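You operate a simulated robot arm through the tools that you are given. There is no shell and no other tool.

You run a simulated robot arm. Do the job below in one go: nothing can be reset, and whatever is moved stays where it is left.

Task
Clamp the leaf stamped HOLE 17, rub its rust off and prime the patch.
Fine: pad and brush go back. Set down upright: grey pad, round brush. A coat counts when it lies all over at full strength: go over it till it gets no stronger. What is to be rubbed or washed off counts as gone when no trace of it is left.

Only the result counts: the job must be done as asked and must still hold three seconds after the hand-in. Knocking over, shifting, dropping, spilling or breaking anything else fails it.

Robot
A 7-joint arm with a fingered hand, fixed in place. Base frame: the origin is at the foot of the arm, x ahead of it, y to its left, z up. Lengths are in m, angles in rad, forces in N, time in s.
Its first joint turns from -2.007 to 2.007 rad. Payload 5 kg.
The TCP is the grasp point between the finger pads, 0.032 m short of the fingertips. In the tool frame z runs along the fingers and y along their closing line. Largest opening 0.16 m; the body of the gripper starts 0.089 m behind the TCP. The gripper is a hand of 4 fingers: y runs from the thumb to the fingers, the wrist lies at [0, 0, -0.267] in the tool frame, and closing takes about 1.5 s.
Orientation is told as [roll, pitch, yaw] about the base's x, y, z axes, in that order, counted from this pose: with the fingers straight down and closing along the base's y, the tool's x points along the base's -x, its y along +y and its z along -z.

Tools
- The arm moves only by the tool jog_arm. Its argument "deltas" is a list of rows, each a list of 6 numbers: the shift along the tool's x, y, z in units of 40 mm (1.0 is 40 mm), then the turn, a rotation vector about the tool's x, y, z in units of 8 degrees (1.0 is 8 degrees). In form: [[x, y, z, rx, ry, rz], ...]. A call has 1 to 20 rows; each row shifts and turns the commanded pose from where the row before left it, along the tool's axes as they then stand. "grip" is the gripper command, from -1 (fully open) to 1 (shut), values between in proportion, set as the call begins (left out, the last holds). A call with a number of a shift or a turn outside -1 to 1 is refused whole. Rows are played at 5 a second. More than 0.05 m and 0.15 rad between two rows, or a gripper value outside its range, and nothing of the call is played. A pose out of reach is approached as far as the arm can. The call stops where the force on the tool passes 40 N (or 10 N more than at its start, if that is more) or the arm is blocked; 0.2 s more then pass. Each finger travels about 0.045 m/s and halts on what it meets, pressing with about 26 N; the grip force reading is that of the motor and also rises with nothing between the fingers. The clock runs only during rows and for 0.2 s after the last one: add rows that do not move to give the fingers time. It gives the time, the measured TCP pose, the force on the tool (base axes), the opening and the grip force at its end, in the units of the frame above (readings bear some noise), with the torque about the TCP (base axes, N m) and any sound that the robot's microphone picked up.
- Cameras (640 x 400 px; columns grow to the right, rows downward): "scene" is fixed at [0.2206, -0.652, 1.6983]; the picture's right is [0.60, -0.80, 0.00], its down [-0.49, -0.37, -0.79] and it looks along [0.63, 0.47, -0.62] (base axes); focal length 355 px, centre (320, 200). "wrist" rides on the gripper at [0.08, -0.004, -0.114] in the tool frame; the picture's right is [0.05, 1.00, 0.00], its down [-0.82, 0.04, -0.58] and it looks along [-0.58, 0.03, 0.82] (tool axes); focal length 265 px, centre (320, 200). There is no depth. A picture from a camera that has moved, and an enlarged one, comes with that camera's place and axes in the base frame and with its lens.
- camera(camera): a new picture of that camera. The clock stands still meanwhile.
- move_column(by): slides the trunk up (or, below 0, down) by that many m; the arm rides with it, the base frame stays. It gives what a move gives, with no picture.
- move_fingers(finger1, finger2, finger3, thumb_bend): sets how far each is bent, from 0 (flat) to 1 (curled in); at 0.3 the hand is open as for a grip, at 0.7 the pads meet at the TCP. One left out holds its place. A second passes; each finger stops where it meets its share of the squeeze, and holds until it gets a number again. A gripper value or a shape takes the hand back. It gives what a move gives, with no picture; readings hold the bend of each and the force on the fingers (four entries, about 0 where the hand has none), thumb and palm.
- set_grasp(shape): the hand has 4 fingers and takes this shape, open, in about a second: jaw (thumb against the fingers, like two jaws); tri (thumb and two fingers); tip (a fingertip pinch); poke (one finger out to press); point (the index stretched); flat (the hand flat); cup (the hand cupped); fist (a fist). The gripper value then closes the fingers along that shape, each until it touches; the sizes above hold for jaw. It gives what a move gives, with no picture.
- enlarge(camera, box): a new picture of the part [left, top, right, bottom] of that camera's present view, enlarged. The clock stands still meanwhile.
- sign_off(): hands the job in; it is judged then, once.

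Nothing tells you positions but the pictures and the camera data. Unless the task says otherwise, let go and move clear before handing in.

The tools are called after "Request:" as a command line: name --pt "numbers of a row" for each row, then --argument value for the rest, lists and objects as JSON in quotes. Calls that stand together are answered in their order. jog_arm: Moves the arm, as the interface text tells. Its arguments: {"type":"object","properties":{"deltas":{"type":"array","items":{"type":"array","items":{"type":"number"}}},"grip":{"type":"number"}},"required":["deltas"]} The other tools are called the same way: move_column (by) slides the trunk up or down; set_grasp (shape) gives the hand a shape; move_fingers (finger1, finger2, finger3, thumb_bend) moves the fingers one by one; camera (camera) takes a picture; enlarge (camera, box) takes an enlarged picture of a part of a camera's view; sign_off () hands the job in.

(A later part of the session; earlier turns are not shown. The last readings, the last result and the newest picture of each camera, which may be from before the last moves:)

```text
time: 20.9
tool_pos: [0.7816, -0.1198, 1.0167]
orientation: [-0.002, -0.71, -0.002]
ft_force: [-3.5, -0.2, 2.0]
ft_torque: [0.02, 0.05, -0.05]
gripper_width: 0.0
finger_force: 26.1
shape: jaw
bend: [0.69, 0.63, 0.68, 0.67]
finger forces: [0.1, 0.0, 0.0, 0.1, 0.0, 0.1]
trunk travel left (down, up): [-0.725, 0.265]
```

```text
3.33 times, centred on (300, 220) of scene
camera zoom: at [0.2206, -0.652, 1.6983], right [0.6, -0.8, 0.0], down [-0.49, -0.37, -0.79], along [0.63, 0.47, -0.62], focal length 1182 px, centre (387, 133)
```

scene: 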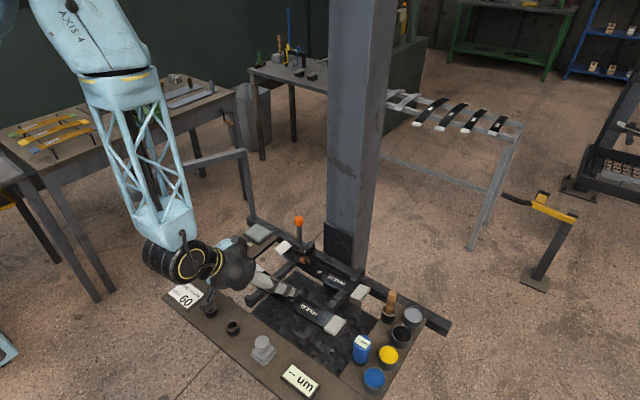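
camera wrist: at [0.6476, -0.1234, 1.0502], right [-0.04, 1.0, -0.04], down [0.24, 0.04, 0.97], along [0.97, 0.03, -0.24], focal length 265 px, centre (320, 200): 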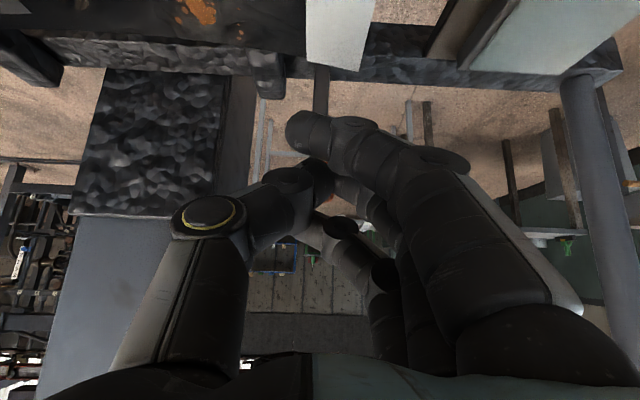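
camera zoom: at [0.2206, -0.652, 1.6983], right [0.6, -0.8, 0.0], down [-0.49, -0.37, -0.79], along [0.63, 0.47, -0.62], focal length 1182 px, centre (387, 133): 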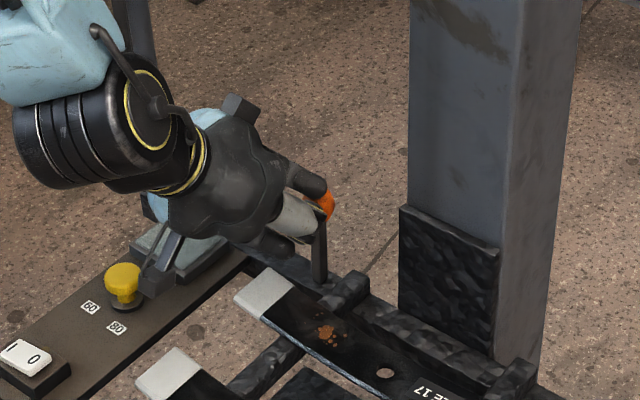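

The closed hand rests lightly against the knob. I'll push +x in small steps.

Request:
jog_arm --pt "-0.15 0 0.13 0 0 0" --pt "-0.15 0 0.13 0 0 0" --pt "-0.15 0 0.13 0 0 0" --pt "0 0 0 0 0 0"

Request:
enlarge --camera "scene" --box '[220, 160, 380, 280]'

```text
time: 21.4
tool_pos: [0.7847, -0.1253, 1.0102]
orientation: [-0.008, -0.693, -0.006]
ft_force: [-17.8, -6.6, 0.4]
ft_torque: [-0.12, 0.37, -0.17]
gripper_width: 0.0
finger_force: 25.8
shape: jaw
bend: [0.69, 0.61, 0.68, 0.69]
finger forces: [0.0, 0.0, 0.1, 0.1, 33.3, 0.0]
trunk travel left (down, up): [-0.725, 0.265]
stopped in row 2: the force on the tool passed its limit at 46 N (the readings are from after the stop); the commanded pose is now the measured one
```

```text
3.33 times, centred on (300, 220) of scene
camera zoom: at [0.2206, -0.652, 1.6983], right [0.6, -0.8, 0.0], down [-0.49, -0.37, -0.79], along [0.63, 0.47, -0.62], focal length 1182 px, centre (387, 133)
```

zoom: 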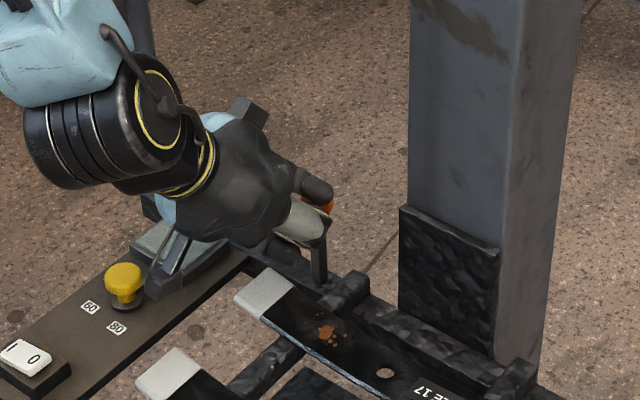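

No clear movement yet. I'll push slowly (10 mm/s) to tell a damped lever from a rigid one.

Request:
jog_arm --pt "-0.03 0 0.025 0 0 0" --pt "-0.03 0 0.025 0 0 0" --pt "-0.03 0 0.025 0 0 0" --pt "-0.03 0 0.025 0 0 0" --pt "0 0 0 0 0 0" --pt "0 0 0 0 0 0"

Request:
enlarge --camera "scene" --box '[260, 190, 340, 250]'

```text
time: 22.1
tool_pos: [0.7848, -0.124, 1.0077]
orientation: [-0.01, -0.684, -0.005]
ft_force: [-13.6, -3.4, -1.9]
ft_torque: [-0.04, 0.37, -0.07]
gripper_width: 0.0002
finger_force: 25.9
shape: jaw
bend: [0.69, 0.61, 0.69, 0.69]
finger forces: [0.0, 0.0, 0.7, 0.1, 0.0, 0.0]
trunk travel left (down, up): [-0.725, 0.265]
stopped in row 3: the force on the tool passed its limit at 42 N (the readings are from after the stop); the commanded pose is now the measured one
```

```text
6.67 times, centred on (300, 220) of scene
camera zoom: at [0.2206, -0.652, 1.6983], right [0.6, -0.8, 0.0], down [-0.49, -0.37, -0.79], along [0.63, 0.47, -0.62], focal length 2364 px, centre (453, 67)
```

zoom: 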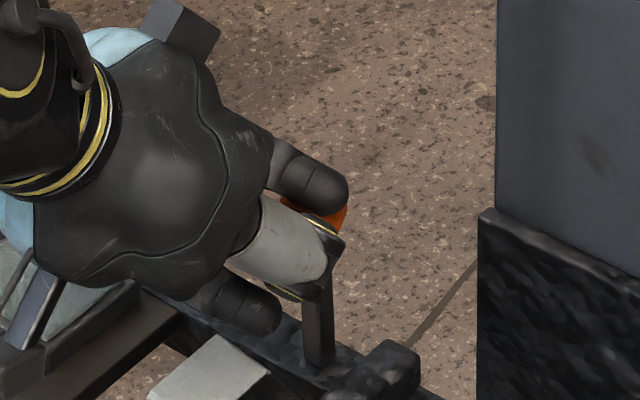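

+x is rigid too. I'll test +y with the closed hand from the −y side, reaching only with the fingertips so the knuckles stay clear of the column.

Request:
jog_arm --pt "0.39 0 -0.316 0 0 0" --pt "0 -0.64 0 0 0 0" --pt "0 -0.64 0 0 0 0" --pt "-0.45 0 0.3 0 0 0" --pt "-0.45 0 0.3 0 0 0" --pt "0 0 0 0 0 0"

Request:
camera --camera "wrist"

Request:
enlarge --camera "scene" --box '[240, 170, 360, 260]'

```text
time: 23.5
tool_pos: [0.809, -0.1761, 1.0138]
orientation: [-0.01, -0.688, -0.005]
ft_force: [0.4, 1.0, -0.1]
ft_torque: [0.0, -0.01, 0.01]
gripper_width: 0.0
finger_force: 26.3
shape: jaw
bend: [0.69, 0.61, 0.69, 0.68]
finger forces: [0.0, 0.1, 0.1, 0.0, 0.1, 0.0]
trunk travel left (down, up): [-0.725, 0.265]
```

```text
taken
camera wrist: at [0.6756, -0.178, 1.0504], right [-0.03, 1.0, -0.04], down [0.26, 0.05, 0.96], along [0.96, 0.02, -0.26], focal length 265 px, centre (320, 200)
```

wrist: 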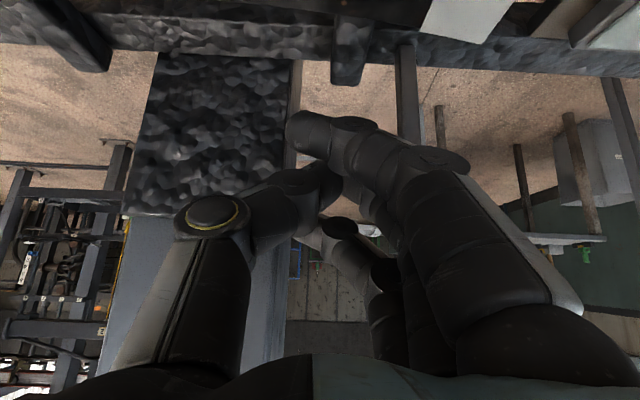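

```text
4.44 times, centred on (300, 215) of scene
camera zoom: at [0.2206, -0.652, 1.6983], right [0.6, -0.8, 0.0], down [-0.49, -0.37, -0.79], along [0.63, 0.47, -0.62], focal length 1576 px, centre (409, 133)
```

zoom: 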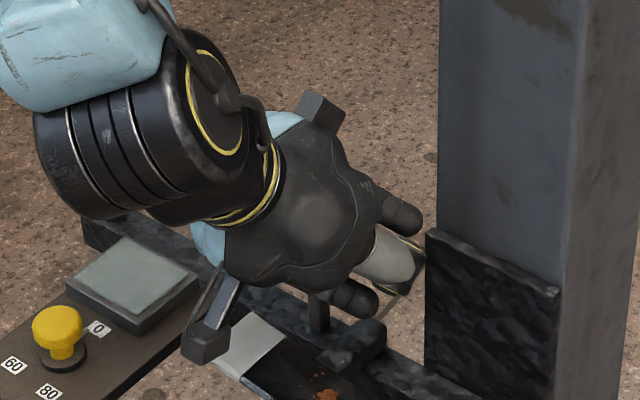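

Request:
jog_arm --pt "0 0.1 0 0 0 0" --pt "0 0.1 0 0 0 0" --pt "0 0.1 0 0 0 0" --pt "0 0.1 0 0 0 0" --pt "0 0.1 0 0 0 0" --pt "0 0.1 0 0 0 0" --pt "0 0.1 0 0 0 0" --pt "0 0.1 0 0 0 0" --pt "0 0.1 0 0 0 0" --pt "0 0.1 0 0 0 0" --pt "0 0 0 0 0 0"

Request:
enlarge --camera "scene" --box '[240, 170, 360, 260]'

```text
time: 24.9
tool_pos: [0.8074, -0.1609, 1.0152]
orientation: [-0.018, -0.688, -0.01]
ft_force: [-12.8, -27.1, 14.3]
ft_torque: [0.1, 0.0, 0.08]
gripper_width: 0.0
finger_force: 26.1
shape: jaw
bend: [0.69, 0.57, 0.69, 0.68]
finger forces: [0.0, 20.0, 0.0, 0.0, 0.0, 0.1]
trunk travel left (down, up): [-0.725, 0.265]
stopped in row 6: the force on the tool passed its limit at 42 N (the readings are from after the stop); the commanded pose is now the measured one
```

```text
4.44 times, centred on (300, 215) of scene
camera zoom: at [0.2206, -0.652, 1.6983], right [0.6, -0.8, 0.0], down [-0.49, -0.37, -0.79], along [0.63, 0.47, -0.62], focal length 1576 px, centre (409, 133)
```

zoom: 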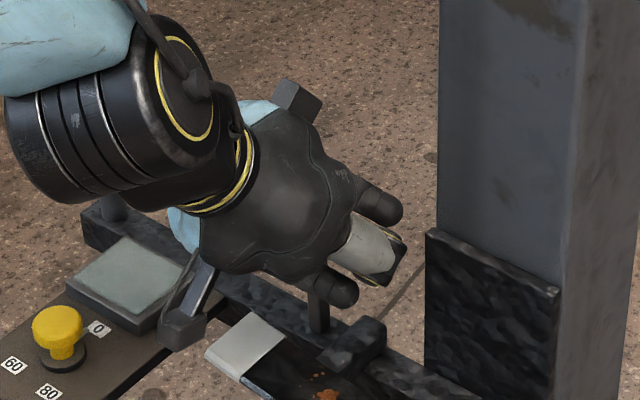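

+y is also rigid. I'll go round to the +y side and push −y.

Request:
jog_arm --pt "0 -0.2 0 0 0 0" --pt "0.5 0 -0.6 0 0 0" --pt "0.5 0 -0.6 0 0 0" --pt "0 0.8 0 0 0 0" --pt "0 0.8 0 0 0 0" --pt "0 0.95 0 0 0 0" --pt "-0.5 0 0.6 0 0 0" --pt "-0.5 0 0.6 0 0 0" --pt "0 0 0 0 0 0"

Request:
jog_arm --pt "0 -0.1 0 0 0 0" --pt "0 -0.1 0 0 0 0" --pt "0 -0.1 0 0 0 0" --pt "0 -0.1 0 0 0 0" --pt "0 -0.1 0 0 0 0" --pt "0 -0.1 0 0 0 0" --pt "0 -0.1 0 0 0 0" --pt "0 -0.1 0 0 0 0" --pt "0 -0.1 0 0 0 0" --pt "0 -0.1 0 0 0 0" --pt "0 0 0 0 0 0"

Request:
enlarge --camera "scene" --box '[240, 170, 360, 260]'

Request:
camera --camera "wrist"

```text
time: 26.9
tool_pos: [0.8111, -0.0612, 1.0139]
orientation: [-0.011, -0.688, -0.007]
ft_force: [0.0, 0.1, 0.5]
ft_torque: [0.01, 0.0, 0.05]
gripper_width: 0.0
finger_force: 26.2
shape: jaw
bend: [0.69, 0.58, 0.69, 0.68]
finger forces: [0.0, 0.0, 0.0, 0.1, 0.0, 0.1]
trunk travel left (down, up): [-0.725, 0.265]
```

```text
time: 29.2
tool_pos: [0.8101, -0.1012, 1.0136]
orientation: [-0.013, -0.688, -0.007]
ft_force: [1.0, 0.0, -1.3]
ft_torque: [-0.01, 0.01, 0.01]
gripper_width: 0.0001
finger_force: 26.3
shape: jaw
bend: [0.69, 0.58, 0.69, 0.68]
finger forces: [0.1, 0.1, 0.1, 0.0, 0.0, 0.0]
trunk travel left (down, up): [-0.725, 0.265]
```

```text
4.44 times, centred on (300, 215) of scene
camera zoom: at [0.2206, -0.652, 1.6983], right [0.6, -0.8, 0.0], down [-0.49, -0.37, -0.79], along [0.63, 0.47, -0.62], focal length 1576 px, centre (409, 133)
```

zoom: 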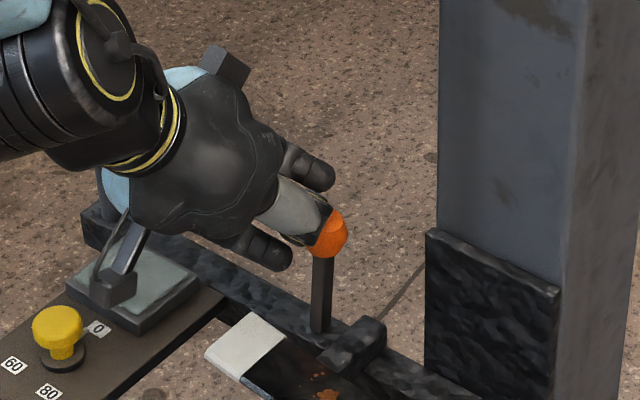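

```text
taken
camera wrist: at [0.6764, -0.1034, 1.0506], right [-0.03, 1.0, -0.04], down [0.26, 0.05, 0.96], along [0.96, 0.01, -0.26], focal length 265 px, centre (320, 200)
```

wrist: 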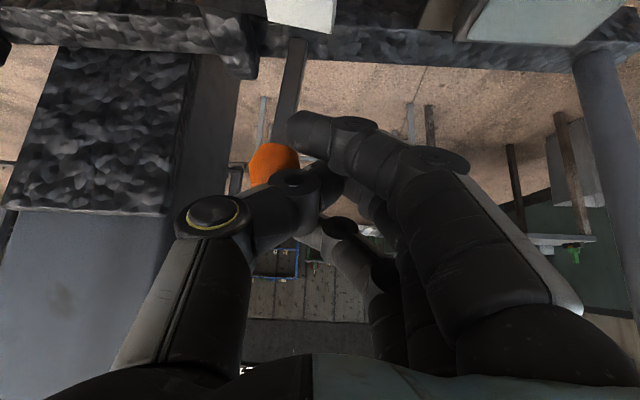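

The lever swings toward −y: it's already leaning and there's no force. I'll keep pushing −y, following the arc downward.

Request:
jog_arm --pt "0 -0.1 0 0 0 0" --pt "0 -0.1 0 0 0 0" --pt "0.01 -0.1 0.015 0 0 0" --pt "0.01 -0.1 0.015 0 0 0" --pt "0.02 -0.1 0.025 0 0 0" --pt "0.02 -0.1 0.025 0 0 0" --pt "0.03 -0.1 0.04 0 0 0" --pt "0.03 -0.1 0.04 0 0 0" --pt "0 0 0 0 0 0"

Request:
enlarge --camera "scene" --box '[240, 170, 360, 260]'

Request:
camera --camera "wrist"

```text
time: 31.2
tool_pos: [0.8104, -0.1349, 1.0054]
orientation: [-0.011, -0.687, -0.008]
ft_force: [-0.3, 0.1, 0.4]
ft_torque: [-0.04, -0.02, 0.0]
gripper_width: 0.0
finger_force: 26.5
shape: jaw
bend: [0.69, 0.58, 0.69, 0.68]
finger forces: [0.0, 0.0, 0.1, 0.0, 0.0, 0.0]
trunk travel left (down, up): [-0.725, 0.265]
```

```text
4.44 times, centred on (300, 215) of scene
camera zoom: at [0.2206, -0.652, 1.6983], right [0.6, -0.8, 0.0], down [-0.49, -0.37, -0.79], along [0.63, 0.47, -0.62], focal length 1576 px, centre (409, 133)
```

zoom: 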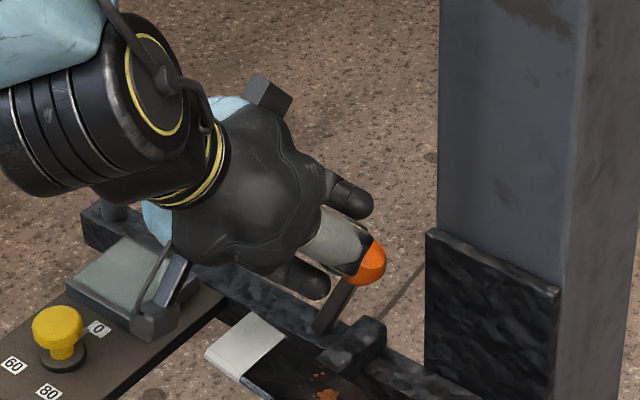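

```text
taken
camera wrist: at [0.6767, -0.1358, 1.0424], right [-0.03, 1.0, -0.04], down [0.26, 0.05, 0.96], along [0.96, 0.01, -0.26], focal length 265 px, centre (320, 200)
```

wrist: 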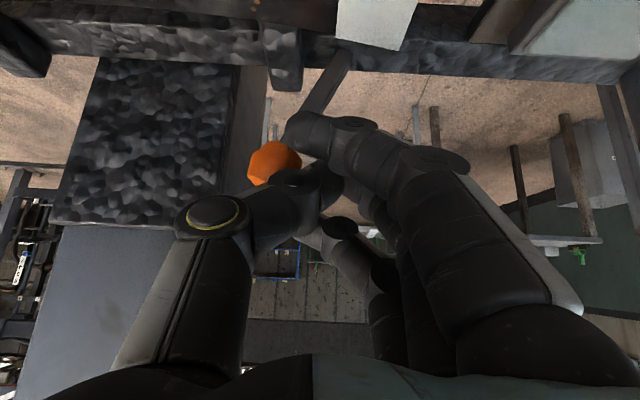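

Request:
jog_arm --pt "0.04 -0.1 0.05 0 0 0" --pt "0.04 -0.1 0.05 0 0 0" --pt "0.045 -0.1 0.055 0 0 0" --pt "0.045 -0.1 0.055 0 0 0" --pt "0.05 -0.1 0.06 0 0 0" --pt "0.05 -0.1 0.06 0 0 0" --pt "0 0 0 0 0 0"

Request:
enlarge --camera "scene" --box '[240, 170, 360, 260]'

Request:
camera --camera "wrist"

```text
time: 32.9
tool_pos: [0.8083, -0.1569, 0.9897]
orientation: [-0.012, -0.687, -0.007]
ft_force: [0.0, 0.6, -0.1]
ft_torque: [0.0, 0.0, -0.02]
gripper_width: 0.0
finger_force: 26.2
shape: jaw
bend: [0.69, 0.58, 0.69, 0.68]
finger forces: [0.0, 0.0, 0.0, 0.0, 0.0, 0.0]
trunk travel left (down, up): [-0.725, 0.265]
```

```text
4.44 times, centred on (300, 215) of scene
camera zoom: at [0.2206, -0.652, 1.6983], right [0.6, -0.8, 0.0], down [-0.49, -0.37, -0.79], along [0.63, 0.47, -0.62], focal length 1576 px, centre (409, 133)
```

zoom: 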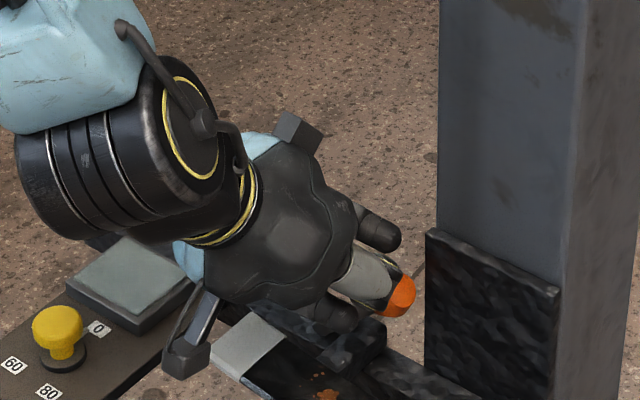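

```text
taken
camera wrist: at [0.6761, -0.1594, 1.0259], right [-0.03, 1.0, -0.04], down [0.26, 0.05, 0.96], along [0.96, 0.01, -0.26], focal length 265 px, centre (320, 200)
```

wrist: 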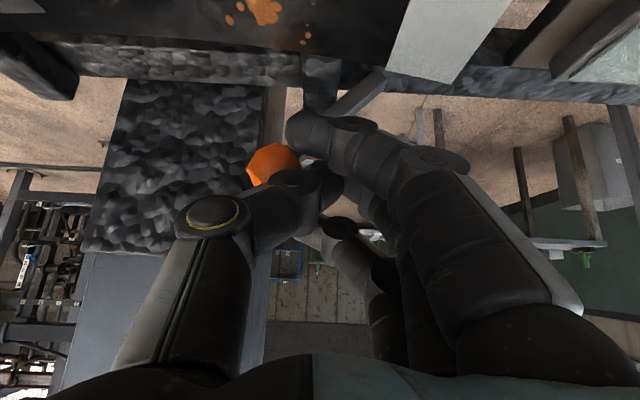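

Request:
jog_arm --pt "0.02 -0.1 0.025 0 0 0" --pt "0.02 -0.1 0.025 0 0 0" --pt "0.02 -0.1 0.025 0 0 0" --pt "0.02 -0.1 0.025 0 0 0" --pt "0.02 -0.1 0.025 0 0 0" --pt "0 0 0 0 0 0"

Request:
enlarge --camera "scene" --box '[240, 170, 360, 260]'

Request:
camera --camera "wrist"

```text
time: 34.2
tool_pos: [0.81, -0.1775, 0.9826]
orientation: [-0.012, -0.689, -0.005]
ft_force: [0.0, -0.2, 0.3]
ft_torque: [0.02, -0.01, 0.01]
gripper_width: 0.0
finger_force: 26.3
shape: jaw
bend: [0.69, 0.58, 0.69, 0.68]
finger forces: [0.0, 0.1, 0.1, 0.0, 0.1, 0.0]
trunk travel left (down, up): [-0.725, 0.265]
```

```text
4.44 times, centred on (300, 215) of scene
camera zoom: at [0.2206, -0.652, 1.6983], right [0.6, -0.8, 0.0], down [-0.49, -0.37, -0.79], along [0.63, 0.47, -0.62], focal length 1576 px, centre (409, 133)
```

zoom: 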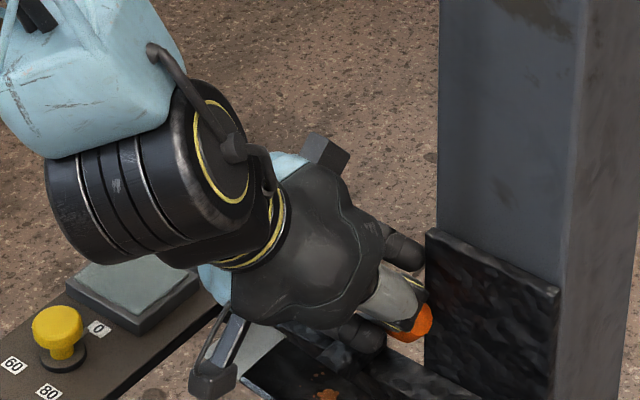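

```text
taken
camera wrist: at [0.6761, -0.1797, 1.0199], right [-0.03, 1.0, -0.04], down [0.26, 0.05, 0.96], along [0.96, 0.01, -0.26], focal length 265 px, centre (320, 200)
```

wrist: 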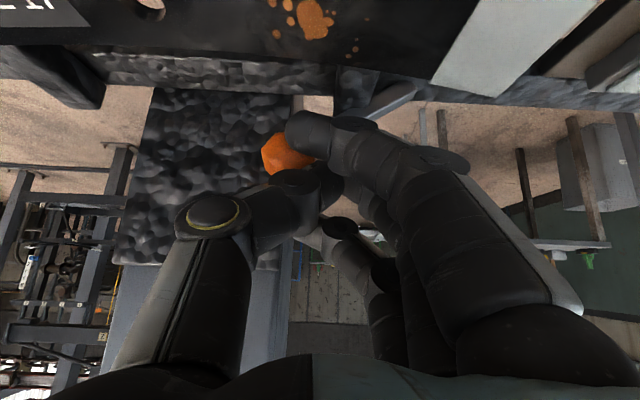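

Request:
jog_arm --pt "0.01 -0.1 0.012 0 0 0" --pt "0.01 -0.1 0.012 0 0 0" --pt "0.01 -0.1 0.012 0 0 0" --pt "0.01 -0.1 0.012 0 0 0" --pt "0 0 0 0 0 0"

Request:
camera --camera "wrist"

Request:
enlarge --camera "scene" --box '[265, 195, 365, 270]'

```text
time: 35.5
tool_pos: [0.8083, -0.1902, 0.9822]
orientation: [-0.011, -0.69, -0.003]
ft_force: [-7.8, 23.2, 15.7]
ft_torque: [0.11, -0.29, 0.47]
gripper_width: 0.0
finger_force: 25.7
shape: jaw
bend: [0.69, 0.59, 0.68, 0.72]
finger forces: [0.1, 0.0, 11.3, 0.0, 0.0, 0.0]
trunk travel left (down, up): [-0.725, 0.265]
```

```text
taken
camera wrist: at [0.6753, -0.1926, 1.019], right [-0.03, 1.0, -0.04], down [0.26, 0.05, 0.96], along [0.96, 0.02, -0.26], focal length 265 px, centre (320, 200)
```

wrist: 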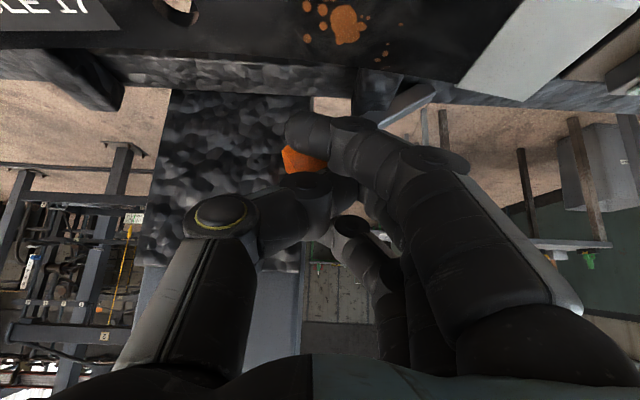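

```text
5.33 times, centred on (315, 232) of scene
camera zoom: at [0.2206, -0.652, 1.6983], right [0.6, -0.8, 0.0], down [-0.49, -0.37, -0.79], along [0.63, 0.47, -0.62], focal length 1891 px, centre (347, 27)
```

zoom: 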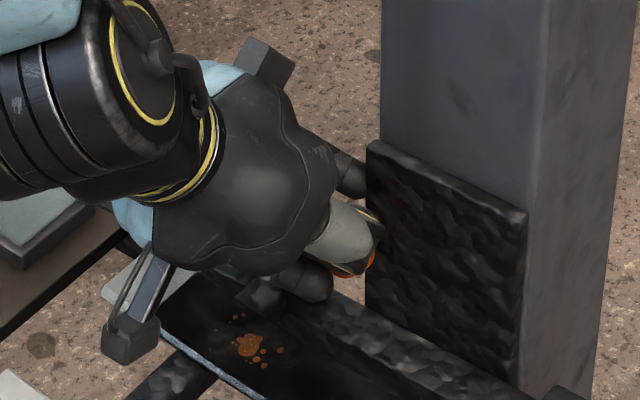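

Finger 3 now touches the column plate, so I'll back off and see where the lever stays.

Request:
jog_arm --pt "0 0.5 0 0 0 0" --pt "0 0.5 0 0 0 0" --pt "0 0.2 -0.9 0 0 0" --pt "0 0 -1 0 0 0" --pt "0 0 -1 0 0 0" --pt "0 0 0 0 0 0"

Request:
camera --camera "wrist"

Request:
enlarge --camera "scene" --box '[265, 195, 365, 270]'

```text
time: 36.9
tool_pos: [0.7363, -0.1427, 1.0696]
orientation: [-0.015, -0.688, -0.006]
ft_force: [0.8, 0.2, -0.3]
ft_torque: [0.02, 0.01, 0.0]
gripper_width: 0.0001
finger_force: 25.4
shape: jaw
bend: [0.69, 0.59, 0.68, 0.72]
finger forces: [0.0, 0.1, 0.0, 0.1, 0.0, 0.0]
trunk travel left (down, up): [-0.725, 0.265]
```

```text
taken
camera wrist: at [0.6034, -0.1441, 1.1064], right [-0.03, 1.0, -0.04], down [0.26, 0.05, 0.96], along [0.96, 0.01, -0.27], focal length 265 px, centre (320, 200)
```

wrist: 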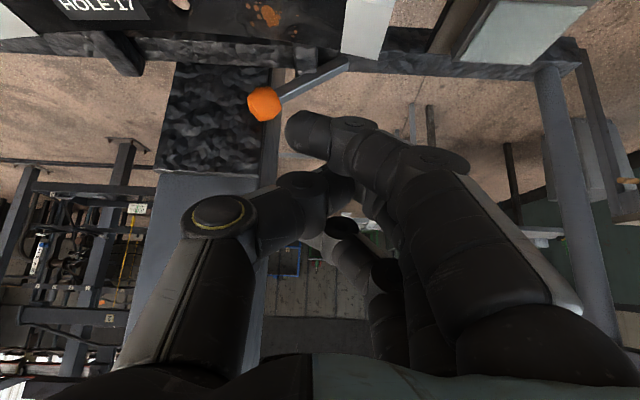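

```text
5.33 times, centred on (315, 232) of scene
camera zoom: at [0.2206, -0.652, 1.6983], right [0.6, -0.8, 0.0], down [-0.49, -0.37, -0.79], along [0.63, 0.47, -0.62], focal length 1891 px, centre (347, 27)
```

zoom: 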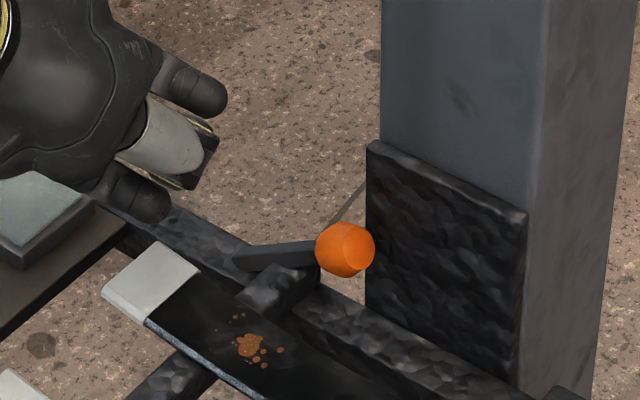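

The lever has stayed leaning about 50° toward −y, over the post. I'll check whether anything has changed at the leaf and whether it can go further.

Request:
enlarge --camera "scene" --box '[265, 205, 345, 255]'

Request:
enlarge --camera "scene" --box '[305, 240, 385, 310]'

Request:
enlarge --camera "wrist" --box '[50, 0, 400, 150]'

```text
8.00 times, centred on (305, 230) of scene
camera zoom: at [0.2206, -0.652, 1.6983], right [0.6, -0.8, 0.0], down [-0.49, -0.37, -0.79], along [0.63, 0.47, -0.62], focal length 2837 px, centre (440, -40)
```

zoom: 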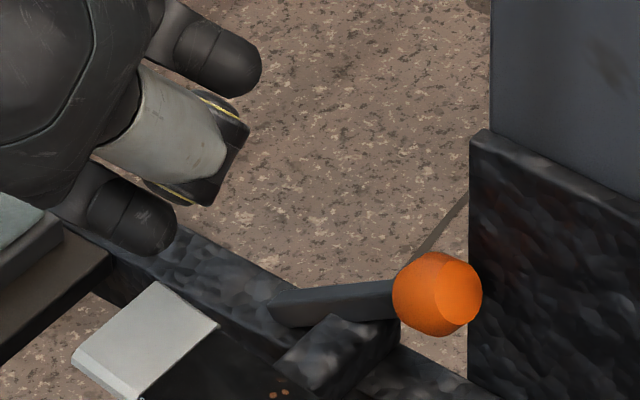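

```text
5.71 times, centred on (345, 275) of scene
camera zoom: at [0.2206, -0.652, 1.6983], right [0.6, -0.8, 0.0], down [-0.49, -0.37, -0.79], along [0.63, 0.47, -0.62], focal length 2026 px, centre (177, -229)
```

zoom: 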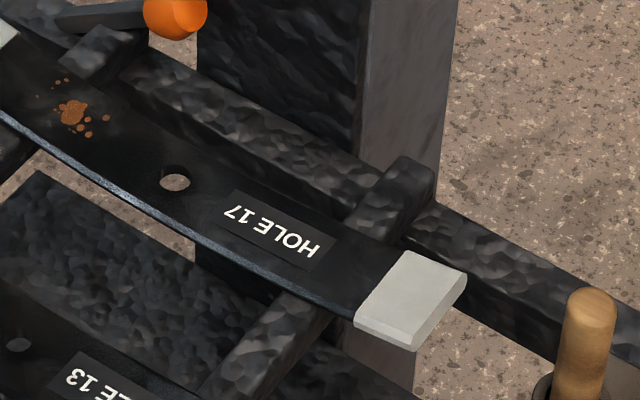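

```text
1.83 times, centred on (225, 75) of wrist
camera zoom: at [0.6034, -0.1441, 1.1064], right [-0.03, 1.0, -0.04], down [0.26, 0.05, 0.96], along [0.96, 0.01, -0.27], focal length 485 px, centre (494, 429)
```

zoom: 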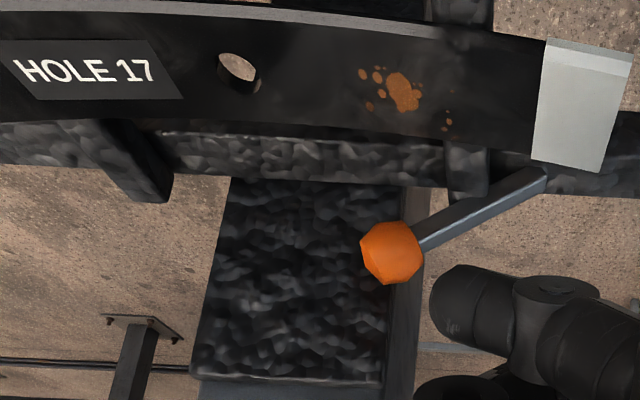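

The leaf is undisturbed. I'll shape the hand to a single poking finger so I can press the lever fully home without touching the column or the leaf.

Request:
jog_arm --pt "0 0 -1 0 0 0" --pt "0 0 0 0 1 0" --pt "0 0 0 0 1 0" --pt "0 0 0 0 1 0" --pt "0 0 0 0 0 0"

Request:
set_grasp --shape "poke"

Request:
camera --camera "wrist"

Request:
camera --camera "scene"

```text
time: 38.2
tool_pos: [0.7127, -0.0821, 1.0843]
orientation: [-0.007, -0.27, 0.077]
ft_force: [0.7, -1.9, -0.5]
ft_torque: [0.08, 0.04, 0.02]
gripper_width: 0.0
finger_force: 26.5
shape: jaw
bend: [0.69, 0.59, 0.69, 0.72]
finger forces: [0.1, 0.1, 0.0, 0.1, 0.0, 0.0]
out of reach, approached as far as the arm can: row 3
trunk travel left (down, up): [-0.725, 0.265]
stopped in row 5: the arm was blocked; the commanded pose is now the measured one
```

```text
time: 39.1
tool_pos: [0.7106, -0.0798, 1.0851]
orientation: [-0.011, -0.27, 0.078]
ft_force: [-0.6, 0.7, -0.1]
ft_torque: [-0.03, 0.0, -0.02]
gripper_width: 0.0
finger_force: 0.0
shape: poke
bend: [1.0, 1.0, 1.0, 0.47]
finger forces: [0.0, 0.1, 0.1, 0.1, 0.0, 0.0]
trunk travel left (down, up): [-0.725, 0.265]
```

```text
taken
camera wrist: at [0.6054, -0.0914, 1.1732], right [-0.12, 0.99, -0.03], down [0.63, 0.1, 0.77], along [0.77, 0.08, -0.63], focal length 265 px, centre (320, 200)
```

wrist: 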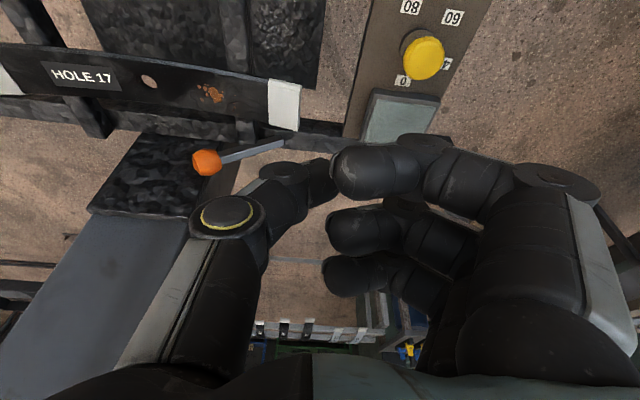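

```text
taken
```

scene: 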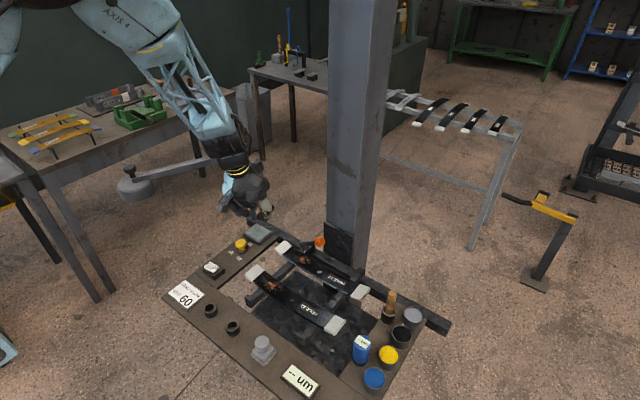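

The arm hit a reach or joint limit on that turn, so I'll be gentler. I'll set the fingers individually to find out which one is on the column side.

Request:
move_fingers --finger1 1 --finger2 1 --finger3 0.5 --thumb_bend 0.9

Request:
camera --camera "wrist"

```text
time: 40.1
tool_pos: [0.7115, -0.0818, 1.0841]
orientation: [-0.013, -0.269, 0.078]
ft_force: [0.3, 0.0, 1.3]
ft_torque: [0.03, 0.0, 0.01]
gripper_width: 0.0453
finger_force: 0.0
shape: fingers
bend: [1.0, 1.0, 0.5, 0.82]
finger forces: [0.0, 0.0, 0.1, 0.0, 0.0, 0.1]
trunk travel left (down, up): [-0.725, 0.265]
```

```text
taken
camera wrist: at [0.6054, -0.092, 1.1732], right [-0.12, 0.99, -0.03], down [0.63, 0.1, 0.77], along [0.77, 0.08, -0.63], focal length 265 px, centre (320, 200)
```

wrist: 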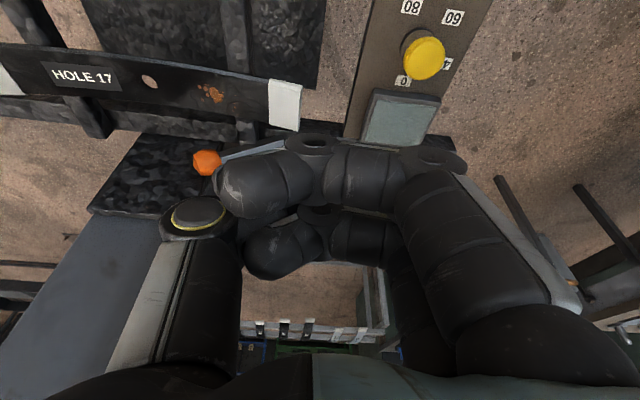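

Finger 3 is the one on the column side. The force direction in the last push suggests the lever was already at its stop, about 51°. I'll confirm with one more push from above using the closed hand, kept further from the column.

Request:
set_grasp --shape "jaw"

Request:
jog_arm --pt "0.3 -0.4 -0.3 0 0 0.28" --pt "0.3 -0.4 -0.3 0 0 0.28" --pt "0 0 0 0 -0.75 0" --pt "0 0 0 0 -0.75 0" --pt "0 0 0 0 -0.75 0" --pt "0 0 0 0 -0.75 0" --pt "0 0 0 0 0 0" --grip 1

Request:
camera --camera "wrist"

```text
time: 41.0
tool_pos: [0.7115, -0.0806, 1.0845]
orientation: [-0.011, -0.269, 0.079]
ft_force: [-0.3, -0.1, 0.5]
ft_torque: [0.04, 0.01, -0.02]
gripper_width: 0.1598
finger_force: 0.0
shape: jaw
bend: [0.3, 0.3, 0.3, 0.3]
finger forces: [0.0, 0.0, 0.0, 0.0, 0.1, 0.0]
trunk travel left (down, up): [-0.725, 0.265]
```

```text
time: 42.6
tool_pos: [0.685, -0.1119, 1.1014]
orientation: [0.01, -0.689, -0.002]
ft_force: [0.0, 1.4, 0.0]
ft_torque: [-0.06, 0.0, -0.05]
gripper_width: 0.0181
finger_force: 0.0
shape: jaw
bend: [0.72, 0.72, 0.72, 0.7]
finger forces: [0.0, 0.0, 0.1, 0.0, 0.0, 0.0]
trunk travel left (down, up): [-0.725, 0.265]
```

```text
taken
camera wrist: at [0.5506, -0.1164, 1.1392], right [-0.04, 1.0, -0.03], down [0.26, 0.04, 0.96], along [0.96, 0.03, -0.26], focal length 265 px, centre (320, 200)
```

wrist: 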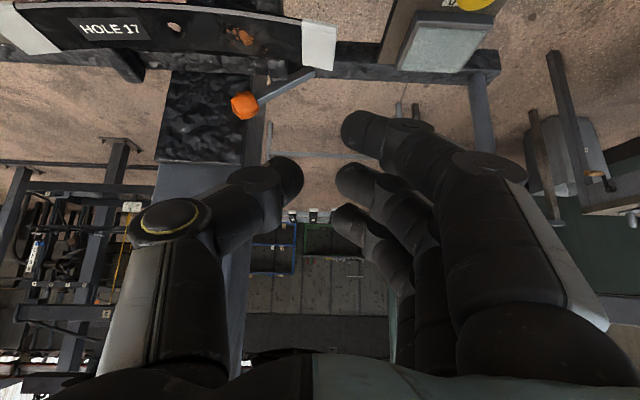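

Request:
jog_arm --pt "-0.11 -0.52 0.87 0 0 0" --pt "-0.11 -0.52 0.87 0 0 0" --pt "-0.11 -0.52 0.87 0 0 0" --pt "-0.11 -0.52 0.87 0 0 0" --pt "0 0 0 0 0 0"

Request:
camera --camera "wrist"

Request:
enlarge --camera "scene" --box '[265, 195, 365, 270]'

```text
time: 43.9
tool_pos: [0.7873, -0.1968, 1.005]
orientation: [0.012, -0.687, -0.008]
ft_force: [0.0, 0.8, 0.6]
ft_torque: [-0.05, 0.01, 0.02]
gripper_width: 0.0
finger_force: 26.2
shape: jaw
bend: [0.68, 0.63, 0.68, 0.66]
finger forces: [0.0, 0.1, 0.0, 0.1, 0.0, 0.0]
trunk travel left (down, up): [-0.725, 0.265]
```

```text
taken
camera wrist: at [0.6538, -0.2002, 1.0421], right [-0.04, 1.0, -0.02], down [0.26, 0.03, 0.96], along [0.96, 0.03, -0.26], focal length 265 px, centre (320, 200)
```

wrist: 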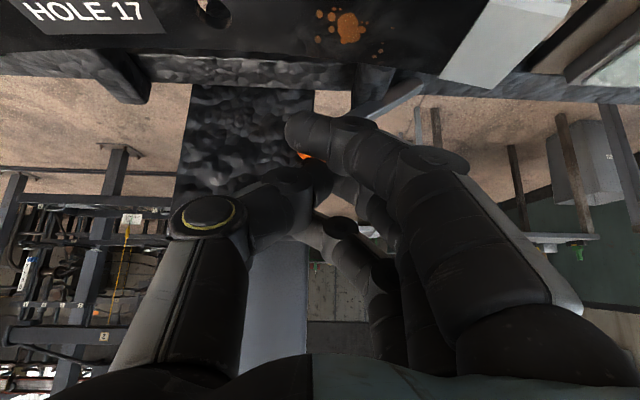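

```text
5.33 times, centred on (315, 232) of scene
camera zoom: at [0.2206, -0.652, 1.6983], right [0.6, -0.8, 0.0], down [-0.49, -0.37, -0.79], along [0.63, 0.47, -0.62], focal length 1891 px, centre (347, 27)
```

zoom: 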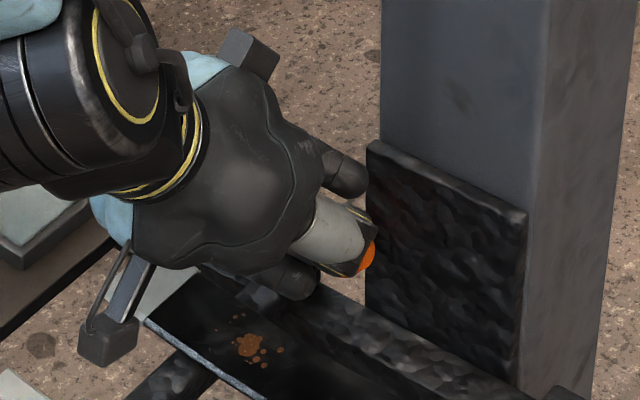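

Request:
jog_arm --pt "0.048 -0.03 0.058 0 0 0" --pt "0.048 -0.03 0.058 0 0 0" --pt "0.048 -0.03 0.058 0 0 0" --pt "0.048 -0.03 0.058 0 0 0" --pt "0.048 -0.03 0.058 0 0 0" --pt "0.048 -0.03 0.058 0 0 0" --pt "0 0 0 0 0 0"

Request:
enlarge --camera "wrist" --box '[200, 40, 480, 220]'

Request:
enlarge --camera "scene" --box '[265, 195, 365, 270]'

```text
time: 45.5
tool_pos: [0.7856, -0.2035, 0.9865]
orientation: [0.013, -0.689, -0.008]
ft_force: [-0.3, -1.0, -0.1]
ft_torque: [0.04, -0.01, 0.02]
gripper_width: 0.0
finger_force: 25.7
shape: jaw
bend: [0.68, 0.63, 0.68, 0.66]
finger forces: [0.0, 0.0, 0.0, 0.0, 0.0, 0.1]
trunk travel left (down, up): [-0.725, 0.265]
```

```text
2.22 times, centred on (340, 130) of wrist
camera zoom: at [0.6525, -0.2084, 1.0235], right [-0.04, 1.0, -0.02], down [0.26, 0.03, 0.96], along [0.96, 0.03, -0.26], focal length 590 px, centre (276, 356)
```

zoom: 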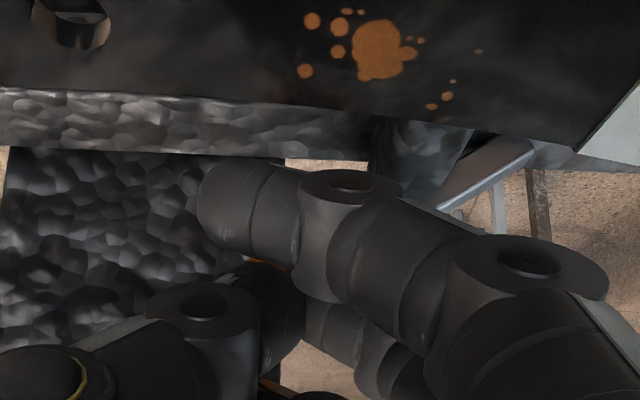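

```text
5.33 times, centred on (315, 232) of scene
camera zoom: at [0.2206, -0.652, 1.6983], right [0.6, -0.8, 0.0], down [-0.49, -0.37, -0.79], along [0.63, 0.47, -0.62], focal length 1891 px, centre (347, 27)
```

zoom: 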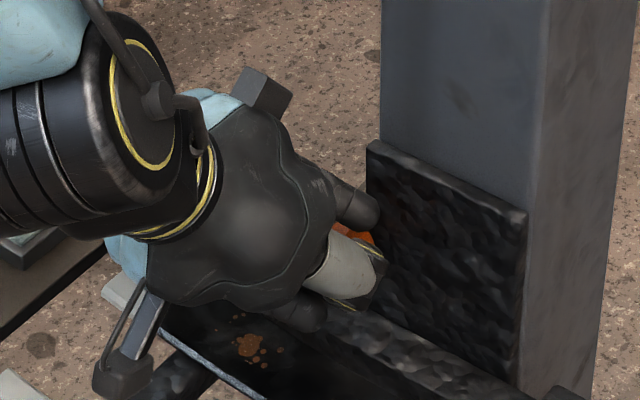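

No contact yet at this height. I'll back out to the +y side and push −y with the thumb tip at knob height, a little further from the column than before.

Request:
jog_arm --pt "-0.32 0 -0.39 0 0 0" --pt "0 0.6 0 0 0 0" --pt "0 0.6 0 0 0 0" --pt "-0.2 0 0.15 0 0 0" --pt "0.35 0 0.43 0 0 0" --pt "0 0 0 0 0 0"

Request:
enlarge --camera "wrist" --box '[200, 40, 480, 220]'

Request:
enlarge --camera "scene" --box '[265, 195, 365, 270]'

```text
time: 46.9
tool_pos: [0.7961, -0.1541, 0.9863]
orientation: [0.013, -0.689, -0.007]
ft_force: [0.1, 0.1, 0.3]
ft_torque: [0.0, -0.02, 0.0]
gripper_width: 0.0
finger_force: 26.2
shape: jaw
bend: [0.69, 0.63, 0.69, 0.66]
finger forces: [0.0, 0.0, 0.0, 0.1, 0.0, 0.0]
trunk travel left (down, up): [-0.725, 0.265]
```

```text
2.22 times, centred on (340, 130) of wrist
camera zoom: at [0.6627, -0.1596, 1.0223], right [-0.04, 1.0, -0.02], down [0.26, 0.03, 0.96], along [0.96, 0.03, -0.26], focal length 590 px, centre (276, 356)
```

zoom: 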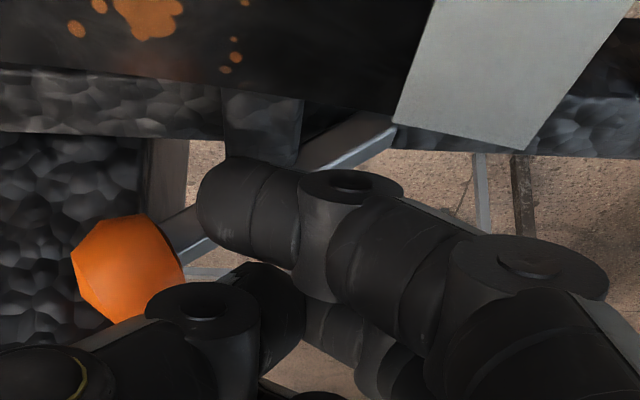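

```text
5.33 times, centred on (315, 232) of scene
camera zoom: at [0.2206, -0.652, 1.6983], right [0.6, -0.8, 0.0], down [-0.49, -0.37, -0.79], along [0.63, 0.47, -0.62], focal length 1891 px, centre (347, 27)
```

zoom: 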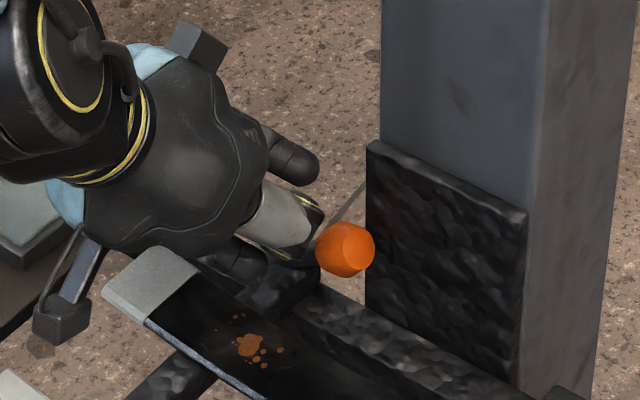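

Request:
jog_arm --pt "0 -0.1 0 0 0 0" --pt "0 -0.1 0 0 0 0" --pt "0 -0.07 0 0 0 0" --pt "0 -0.07 0 0 0 0" --pt "0 -0.07 0 0 0 0" --pt "0 -0.07 0 0 0 0" --pt "0 -0.07 0 0 0 0" --pt "0 -0.07 0 0 0 0" --pt "0 0 0 0 0 0"

Request:
enlarge --camera "wrist" --box '[200, 40, 480, 220]'

Request:
enlarge --camera "scene" --box '[265, 195, 365, 270]'

```text
time: 48.9
tool_pos: [0.794, -0.1807, 0.9847]
orientation: [0.011, -0.686, -0.007]
ft_force: [-0.3, 0.4, 0.6]
ft_torque: [0.03, -0.01, 0.02]
gripper_width: 0.0002
finger_force: 26.7
shape: jaw
bend: [0.69, 0.63, 0.69, 0.66]
finger forces: [0.1, 0.0, 0.0, 0.0, 0.0, 0.1]
trunk travel left (down, up): [-0.725, 0.265]
```

```text
2.22 times, centred on (340, 130) of wrist
camera zoom: at [0.6623, -0.1847, 1.0221], right [-0.04, 1.0, -0.02], down [0.26, 0.03, 0.96], along [0.96, 0.03, -0.26], focal length 590 px, centre (276, 356)
```

zoom: 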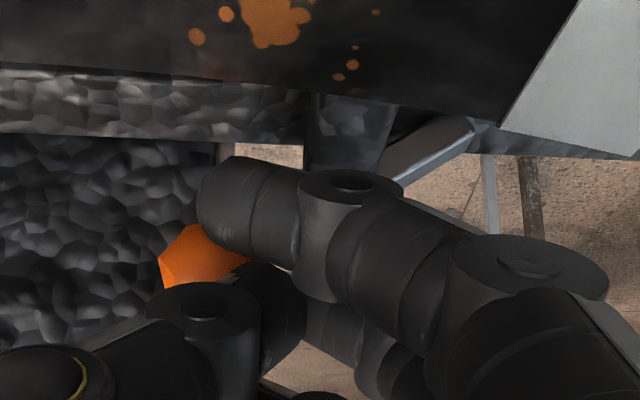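

```text
5.33 times, centred on (315, 232) of scene
camera zoom: at [0.2206, -0.652, 1.6983], right [0.6, -0.8, 0.0], down [-0.49, -0.37, -0.79], along [0.63, 0.47, -0.62], focal length 1891 px, centre (347, 27)
```

zoom: 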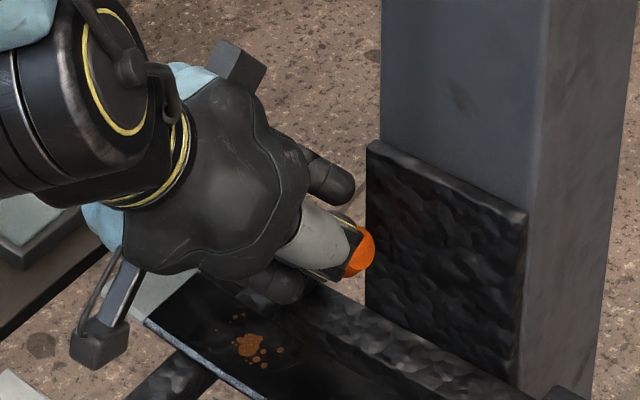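

Request:
jog_arm --pt "0 -0.07 0 0 0 0" --pt "0 -0.07 0 0 0 0" --pt "0 -0.07 0 0 0 0" --pt "0 -0.07 0 0 0 0" --pt "0 0 0 0 0 0"

Request:
enlarge --camera "wrist" --box '[200, 40, 480, 220]'

Request:
enlarge --camera "scene" --box '[265, 195, 365, 270]'

```text
time: 50.0
tool_pos: [0.7955, -0.1902, 0.9856]
orientation: [0.012, -0.688, -0.005]
ft_force: [-3.1, 8.5, 3.4]
ft_torque: [0.13, -0.05, 0.27]
gripper_width: 0.0
finger_force: 25.6
shape: jaw
bend: [0.69, 0.61, 0.67, 0.68]
finger forces: [0.0, 0.1, 3.4, 0.0, 0.1, 0.0]
trunk travel left (down, up): [-0.725, 0.265]
```

```text
2.22 times, centred on (340, 130) of wrist
camera zoom: at [0.6623, -0.1951, 1.0223], right [-0.04, 1.0, -0.02], down [0.26, 0.03, 0.96], along [0.96, 0.03, -0.26], focal length 590 px, centre (276, 356)
```

zoom: 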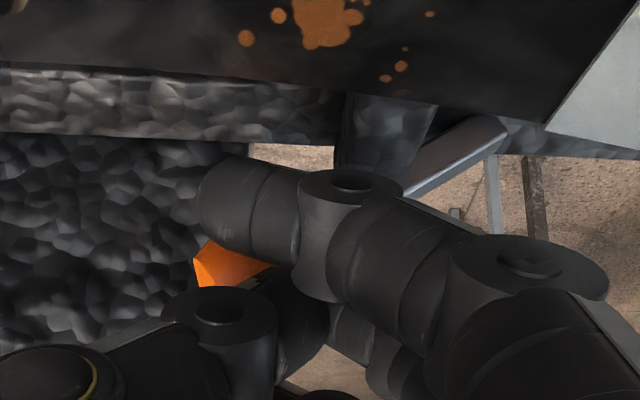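

```text
5.33 times, centred on (315, 232) of scene
camera zoom: at [0.2206, -0.652, 1.6983], right [0.6, -0.8, 0.0], down [-0.49, -0.37, -0.79], along [0.63, 0.47, -0.62], focal length 1891 px, centre (347, 27)
```

zoom: 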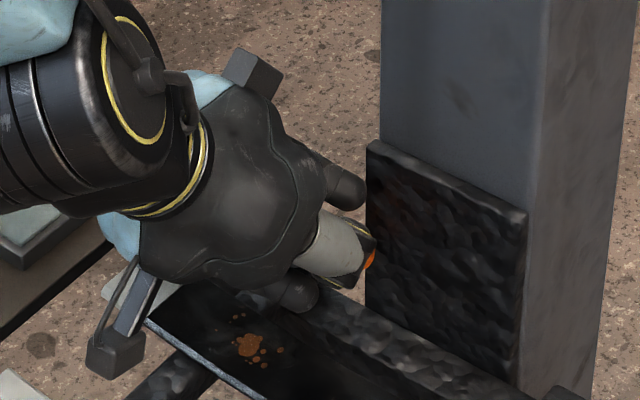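

Request:
jog_arm --pt "0 -0.07 0 0 0 0" --pt "0 -0.07 0 0 0 0" --pt "0 -0.07 0 0 0 0" --pt "0 -0.07 0 0 0 0" --pt "0 0 0 0 0 0"

Request:
enlarge --camera "wrist" --box '[200, 40, 480, 220]'

```text
time: 51.2
tool_pos: [0.7951, -0.2002, 0.9864]
orientation: [0.011, -0.688, -0.005]
ft_force: [-12.9, 17.3, 12.4]
ft_torque: [0.15, -0.36, 0.74]
gripper_width: 0.0003
finger_force: 26.4
shape: jaw
bend: [0.69, 0.6, 0.66, 0.69]
finger forces: [0.1, 0.1, 17.4, 0.0, 0.0, 0.0]
trunk travel left (down, up): [-0.725, 0.265]
```

```text
2.22 times, centred on (340, 130) of wrist
camera zoom: at [0.6614, -0.205, 1.0229], right [-0.04, 1.0, -0.02], down [0.26, 0.03, 0.96], along [0.96, 0.03, -0.26], focal length 590 px, centre (276, 356)
```

zoom: 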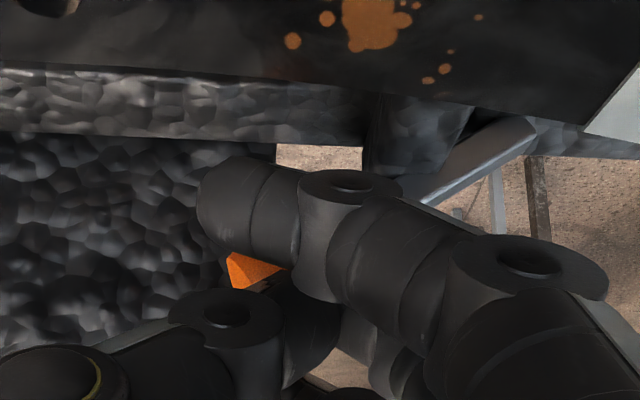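

The knob didn't move under about 25 N along its arc, so the lever is at its end stop (about 0.9 rad). I'll retreat, go vertical, and look at the leaf and the pad.

Request:
jog_arm --pt "0 0.8 0 0 0 0" --pt "0 0.2 -0.9 0 0 0" --pt "0 0 -1 0 0 0" --pt "0 0 -1 0 0 0" --pt "0.77 -0.2 -0.5 0 0 0" --pt "0.77 -0.2 -0.5 0 0 0" --pt "0.77 -0.2 -0.5 0 0 0" --pt "0.4 -0.2 0 0 0 0" --pt "0 0 0 0 0 0"

Request:
camera --camera "scene"

```text
time: 53.2
tool_pos: [0.6007, -0.1954, 1.0526]
orientation: [0.012, -0.688, -0.009]
ft_force: [-0.6, -1.0, 0.5]
ft_torque: [-0.03, 0.03, -0.01]
gripper_width: 0.0
finger_force: 26.4
shape: jaw
bend: [0.69, 0.6, 0.69, 0.68]
finger forces: [0.1, 0.0, 0.1, 0.1, 0.0, 0.0]
trunk travel left (down, up): [-0.725, 0.265]
```

```text
taken
```

scene: 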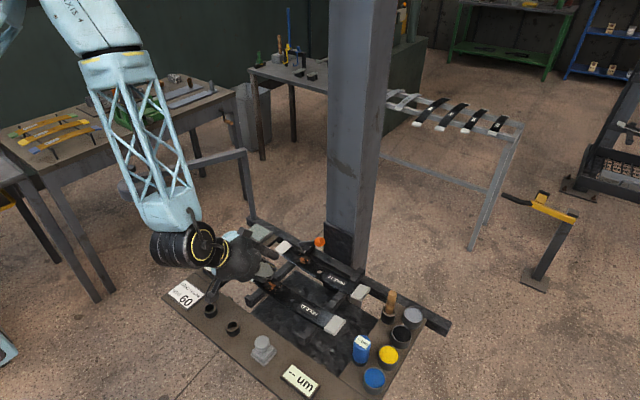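

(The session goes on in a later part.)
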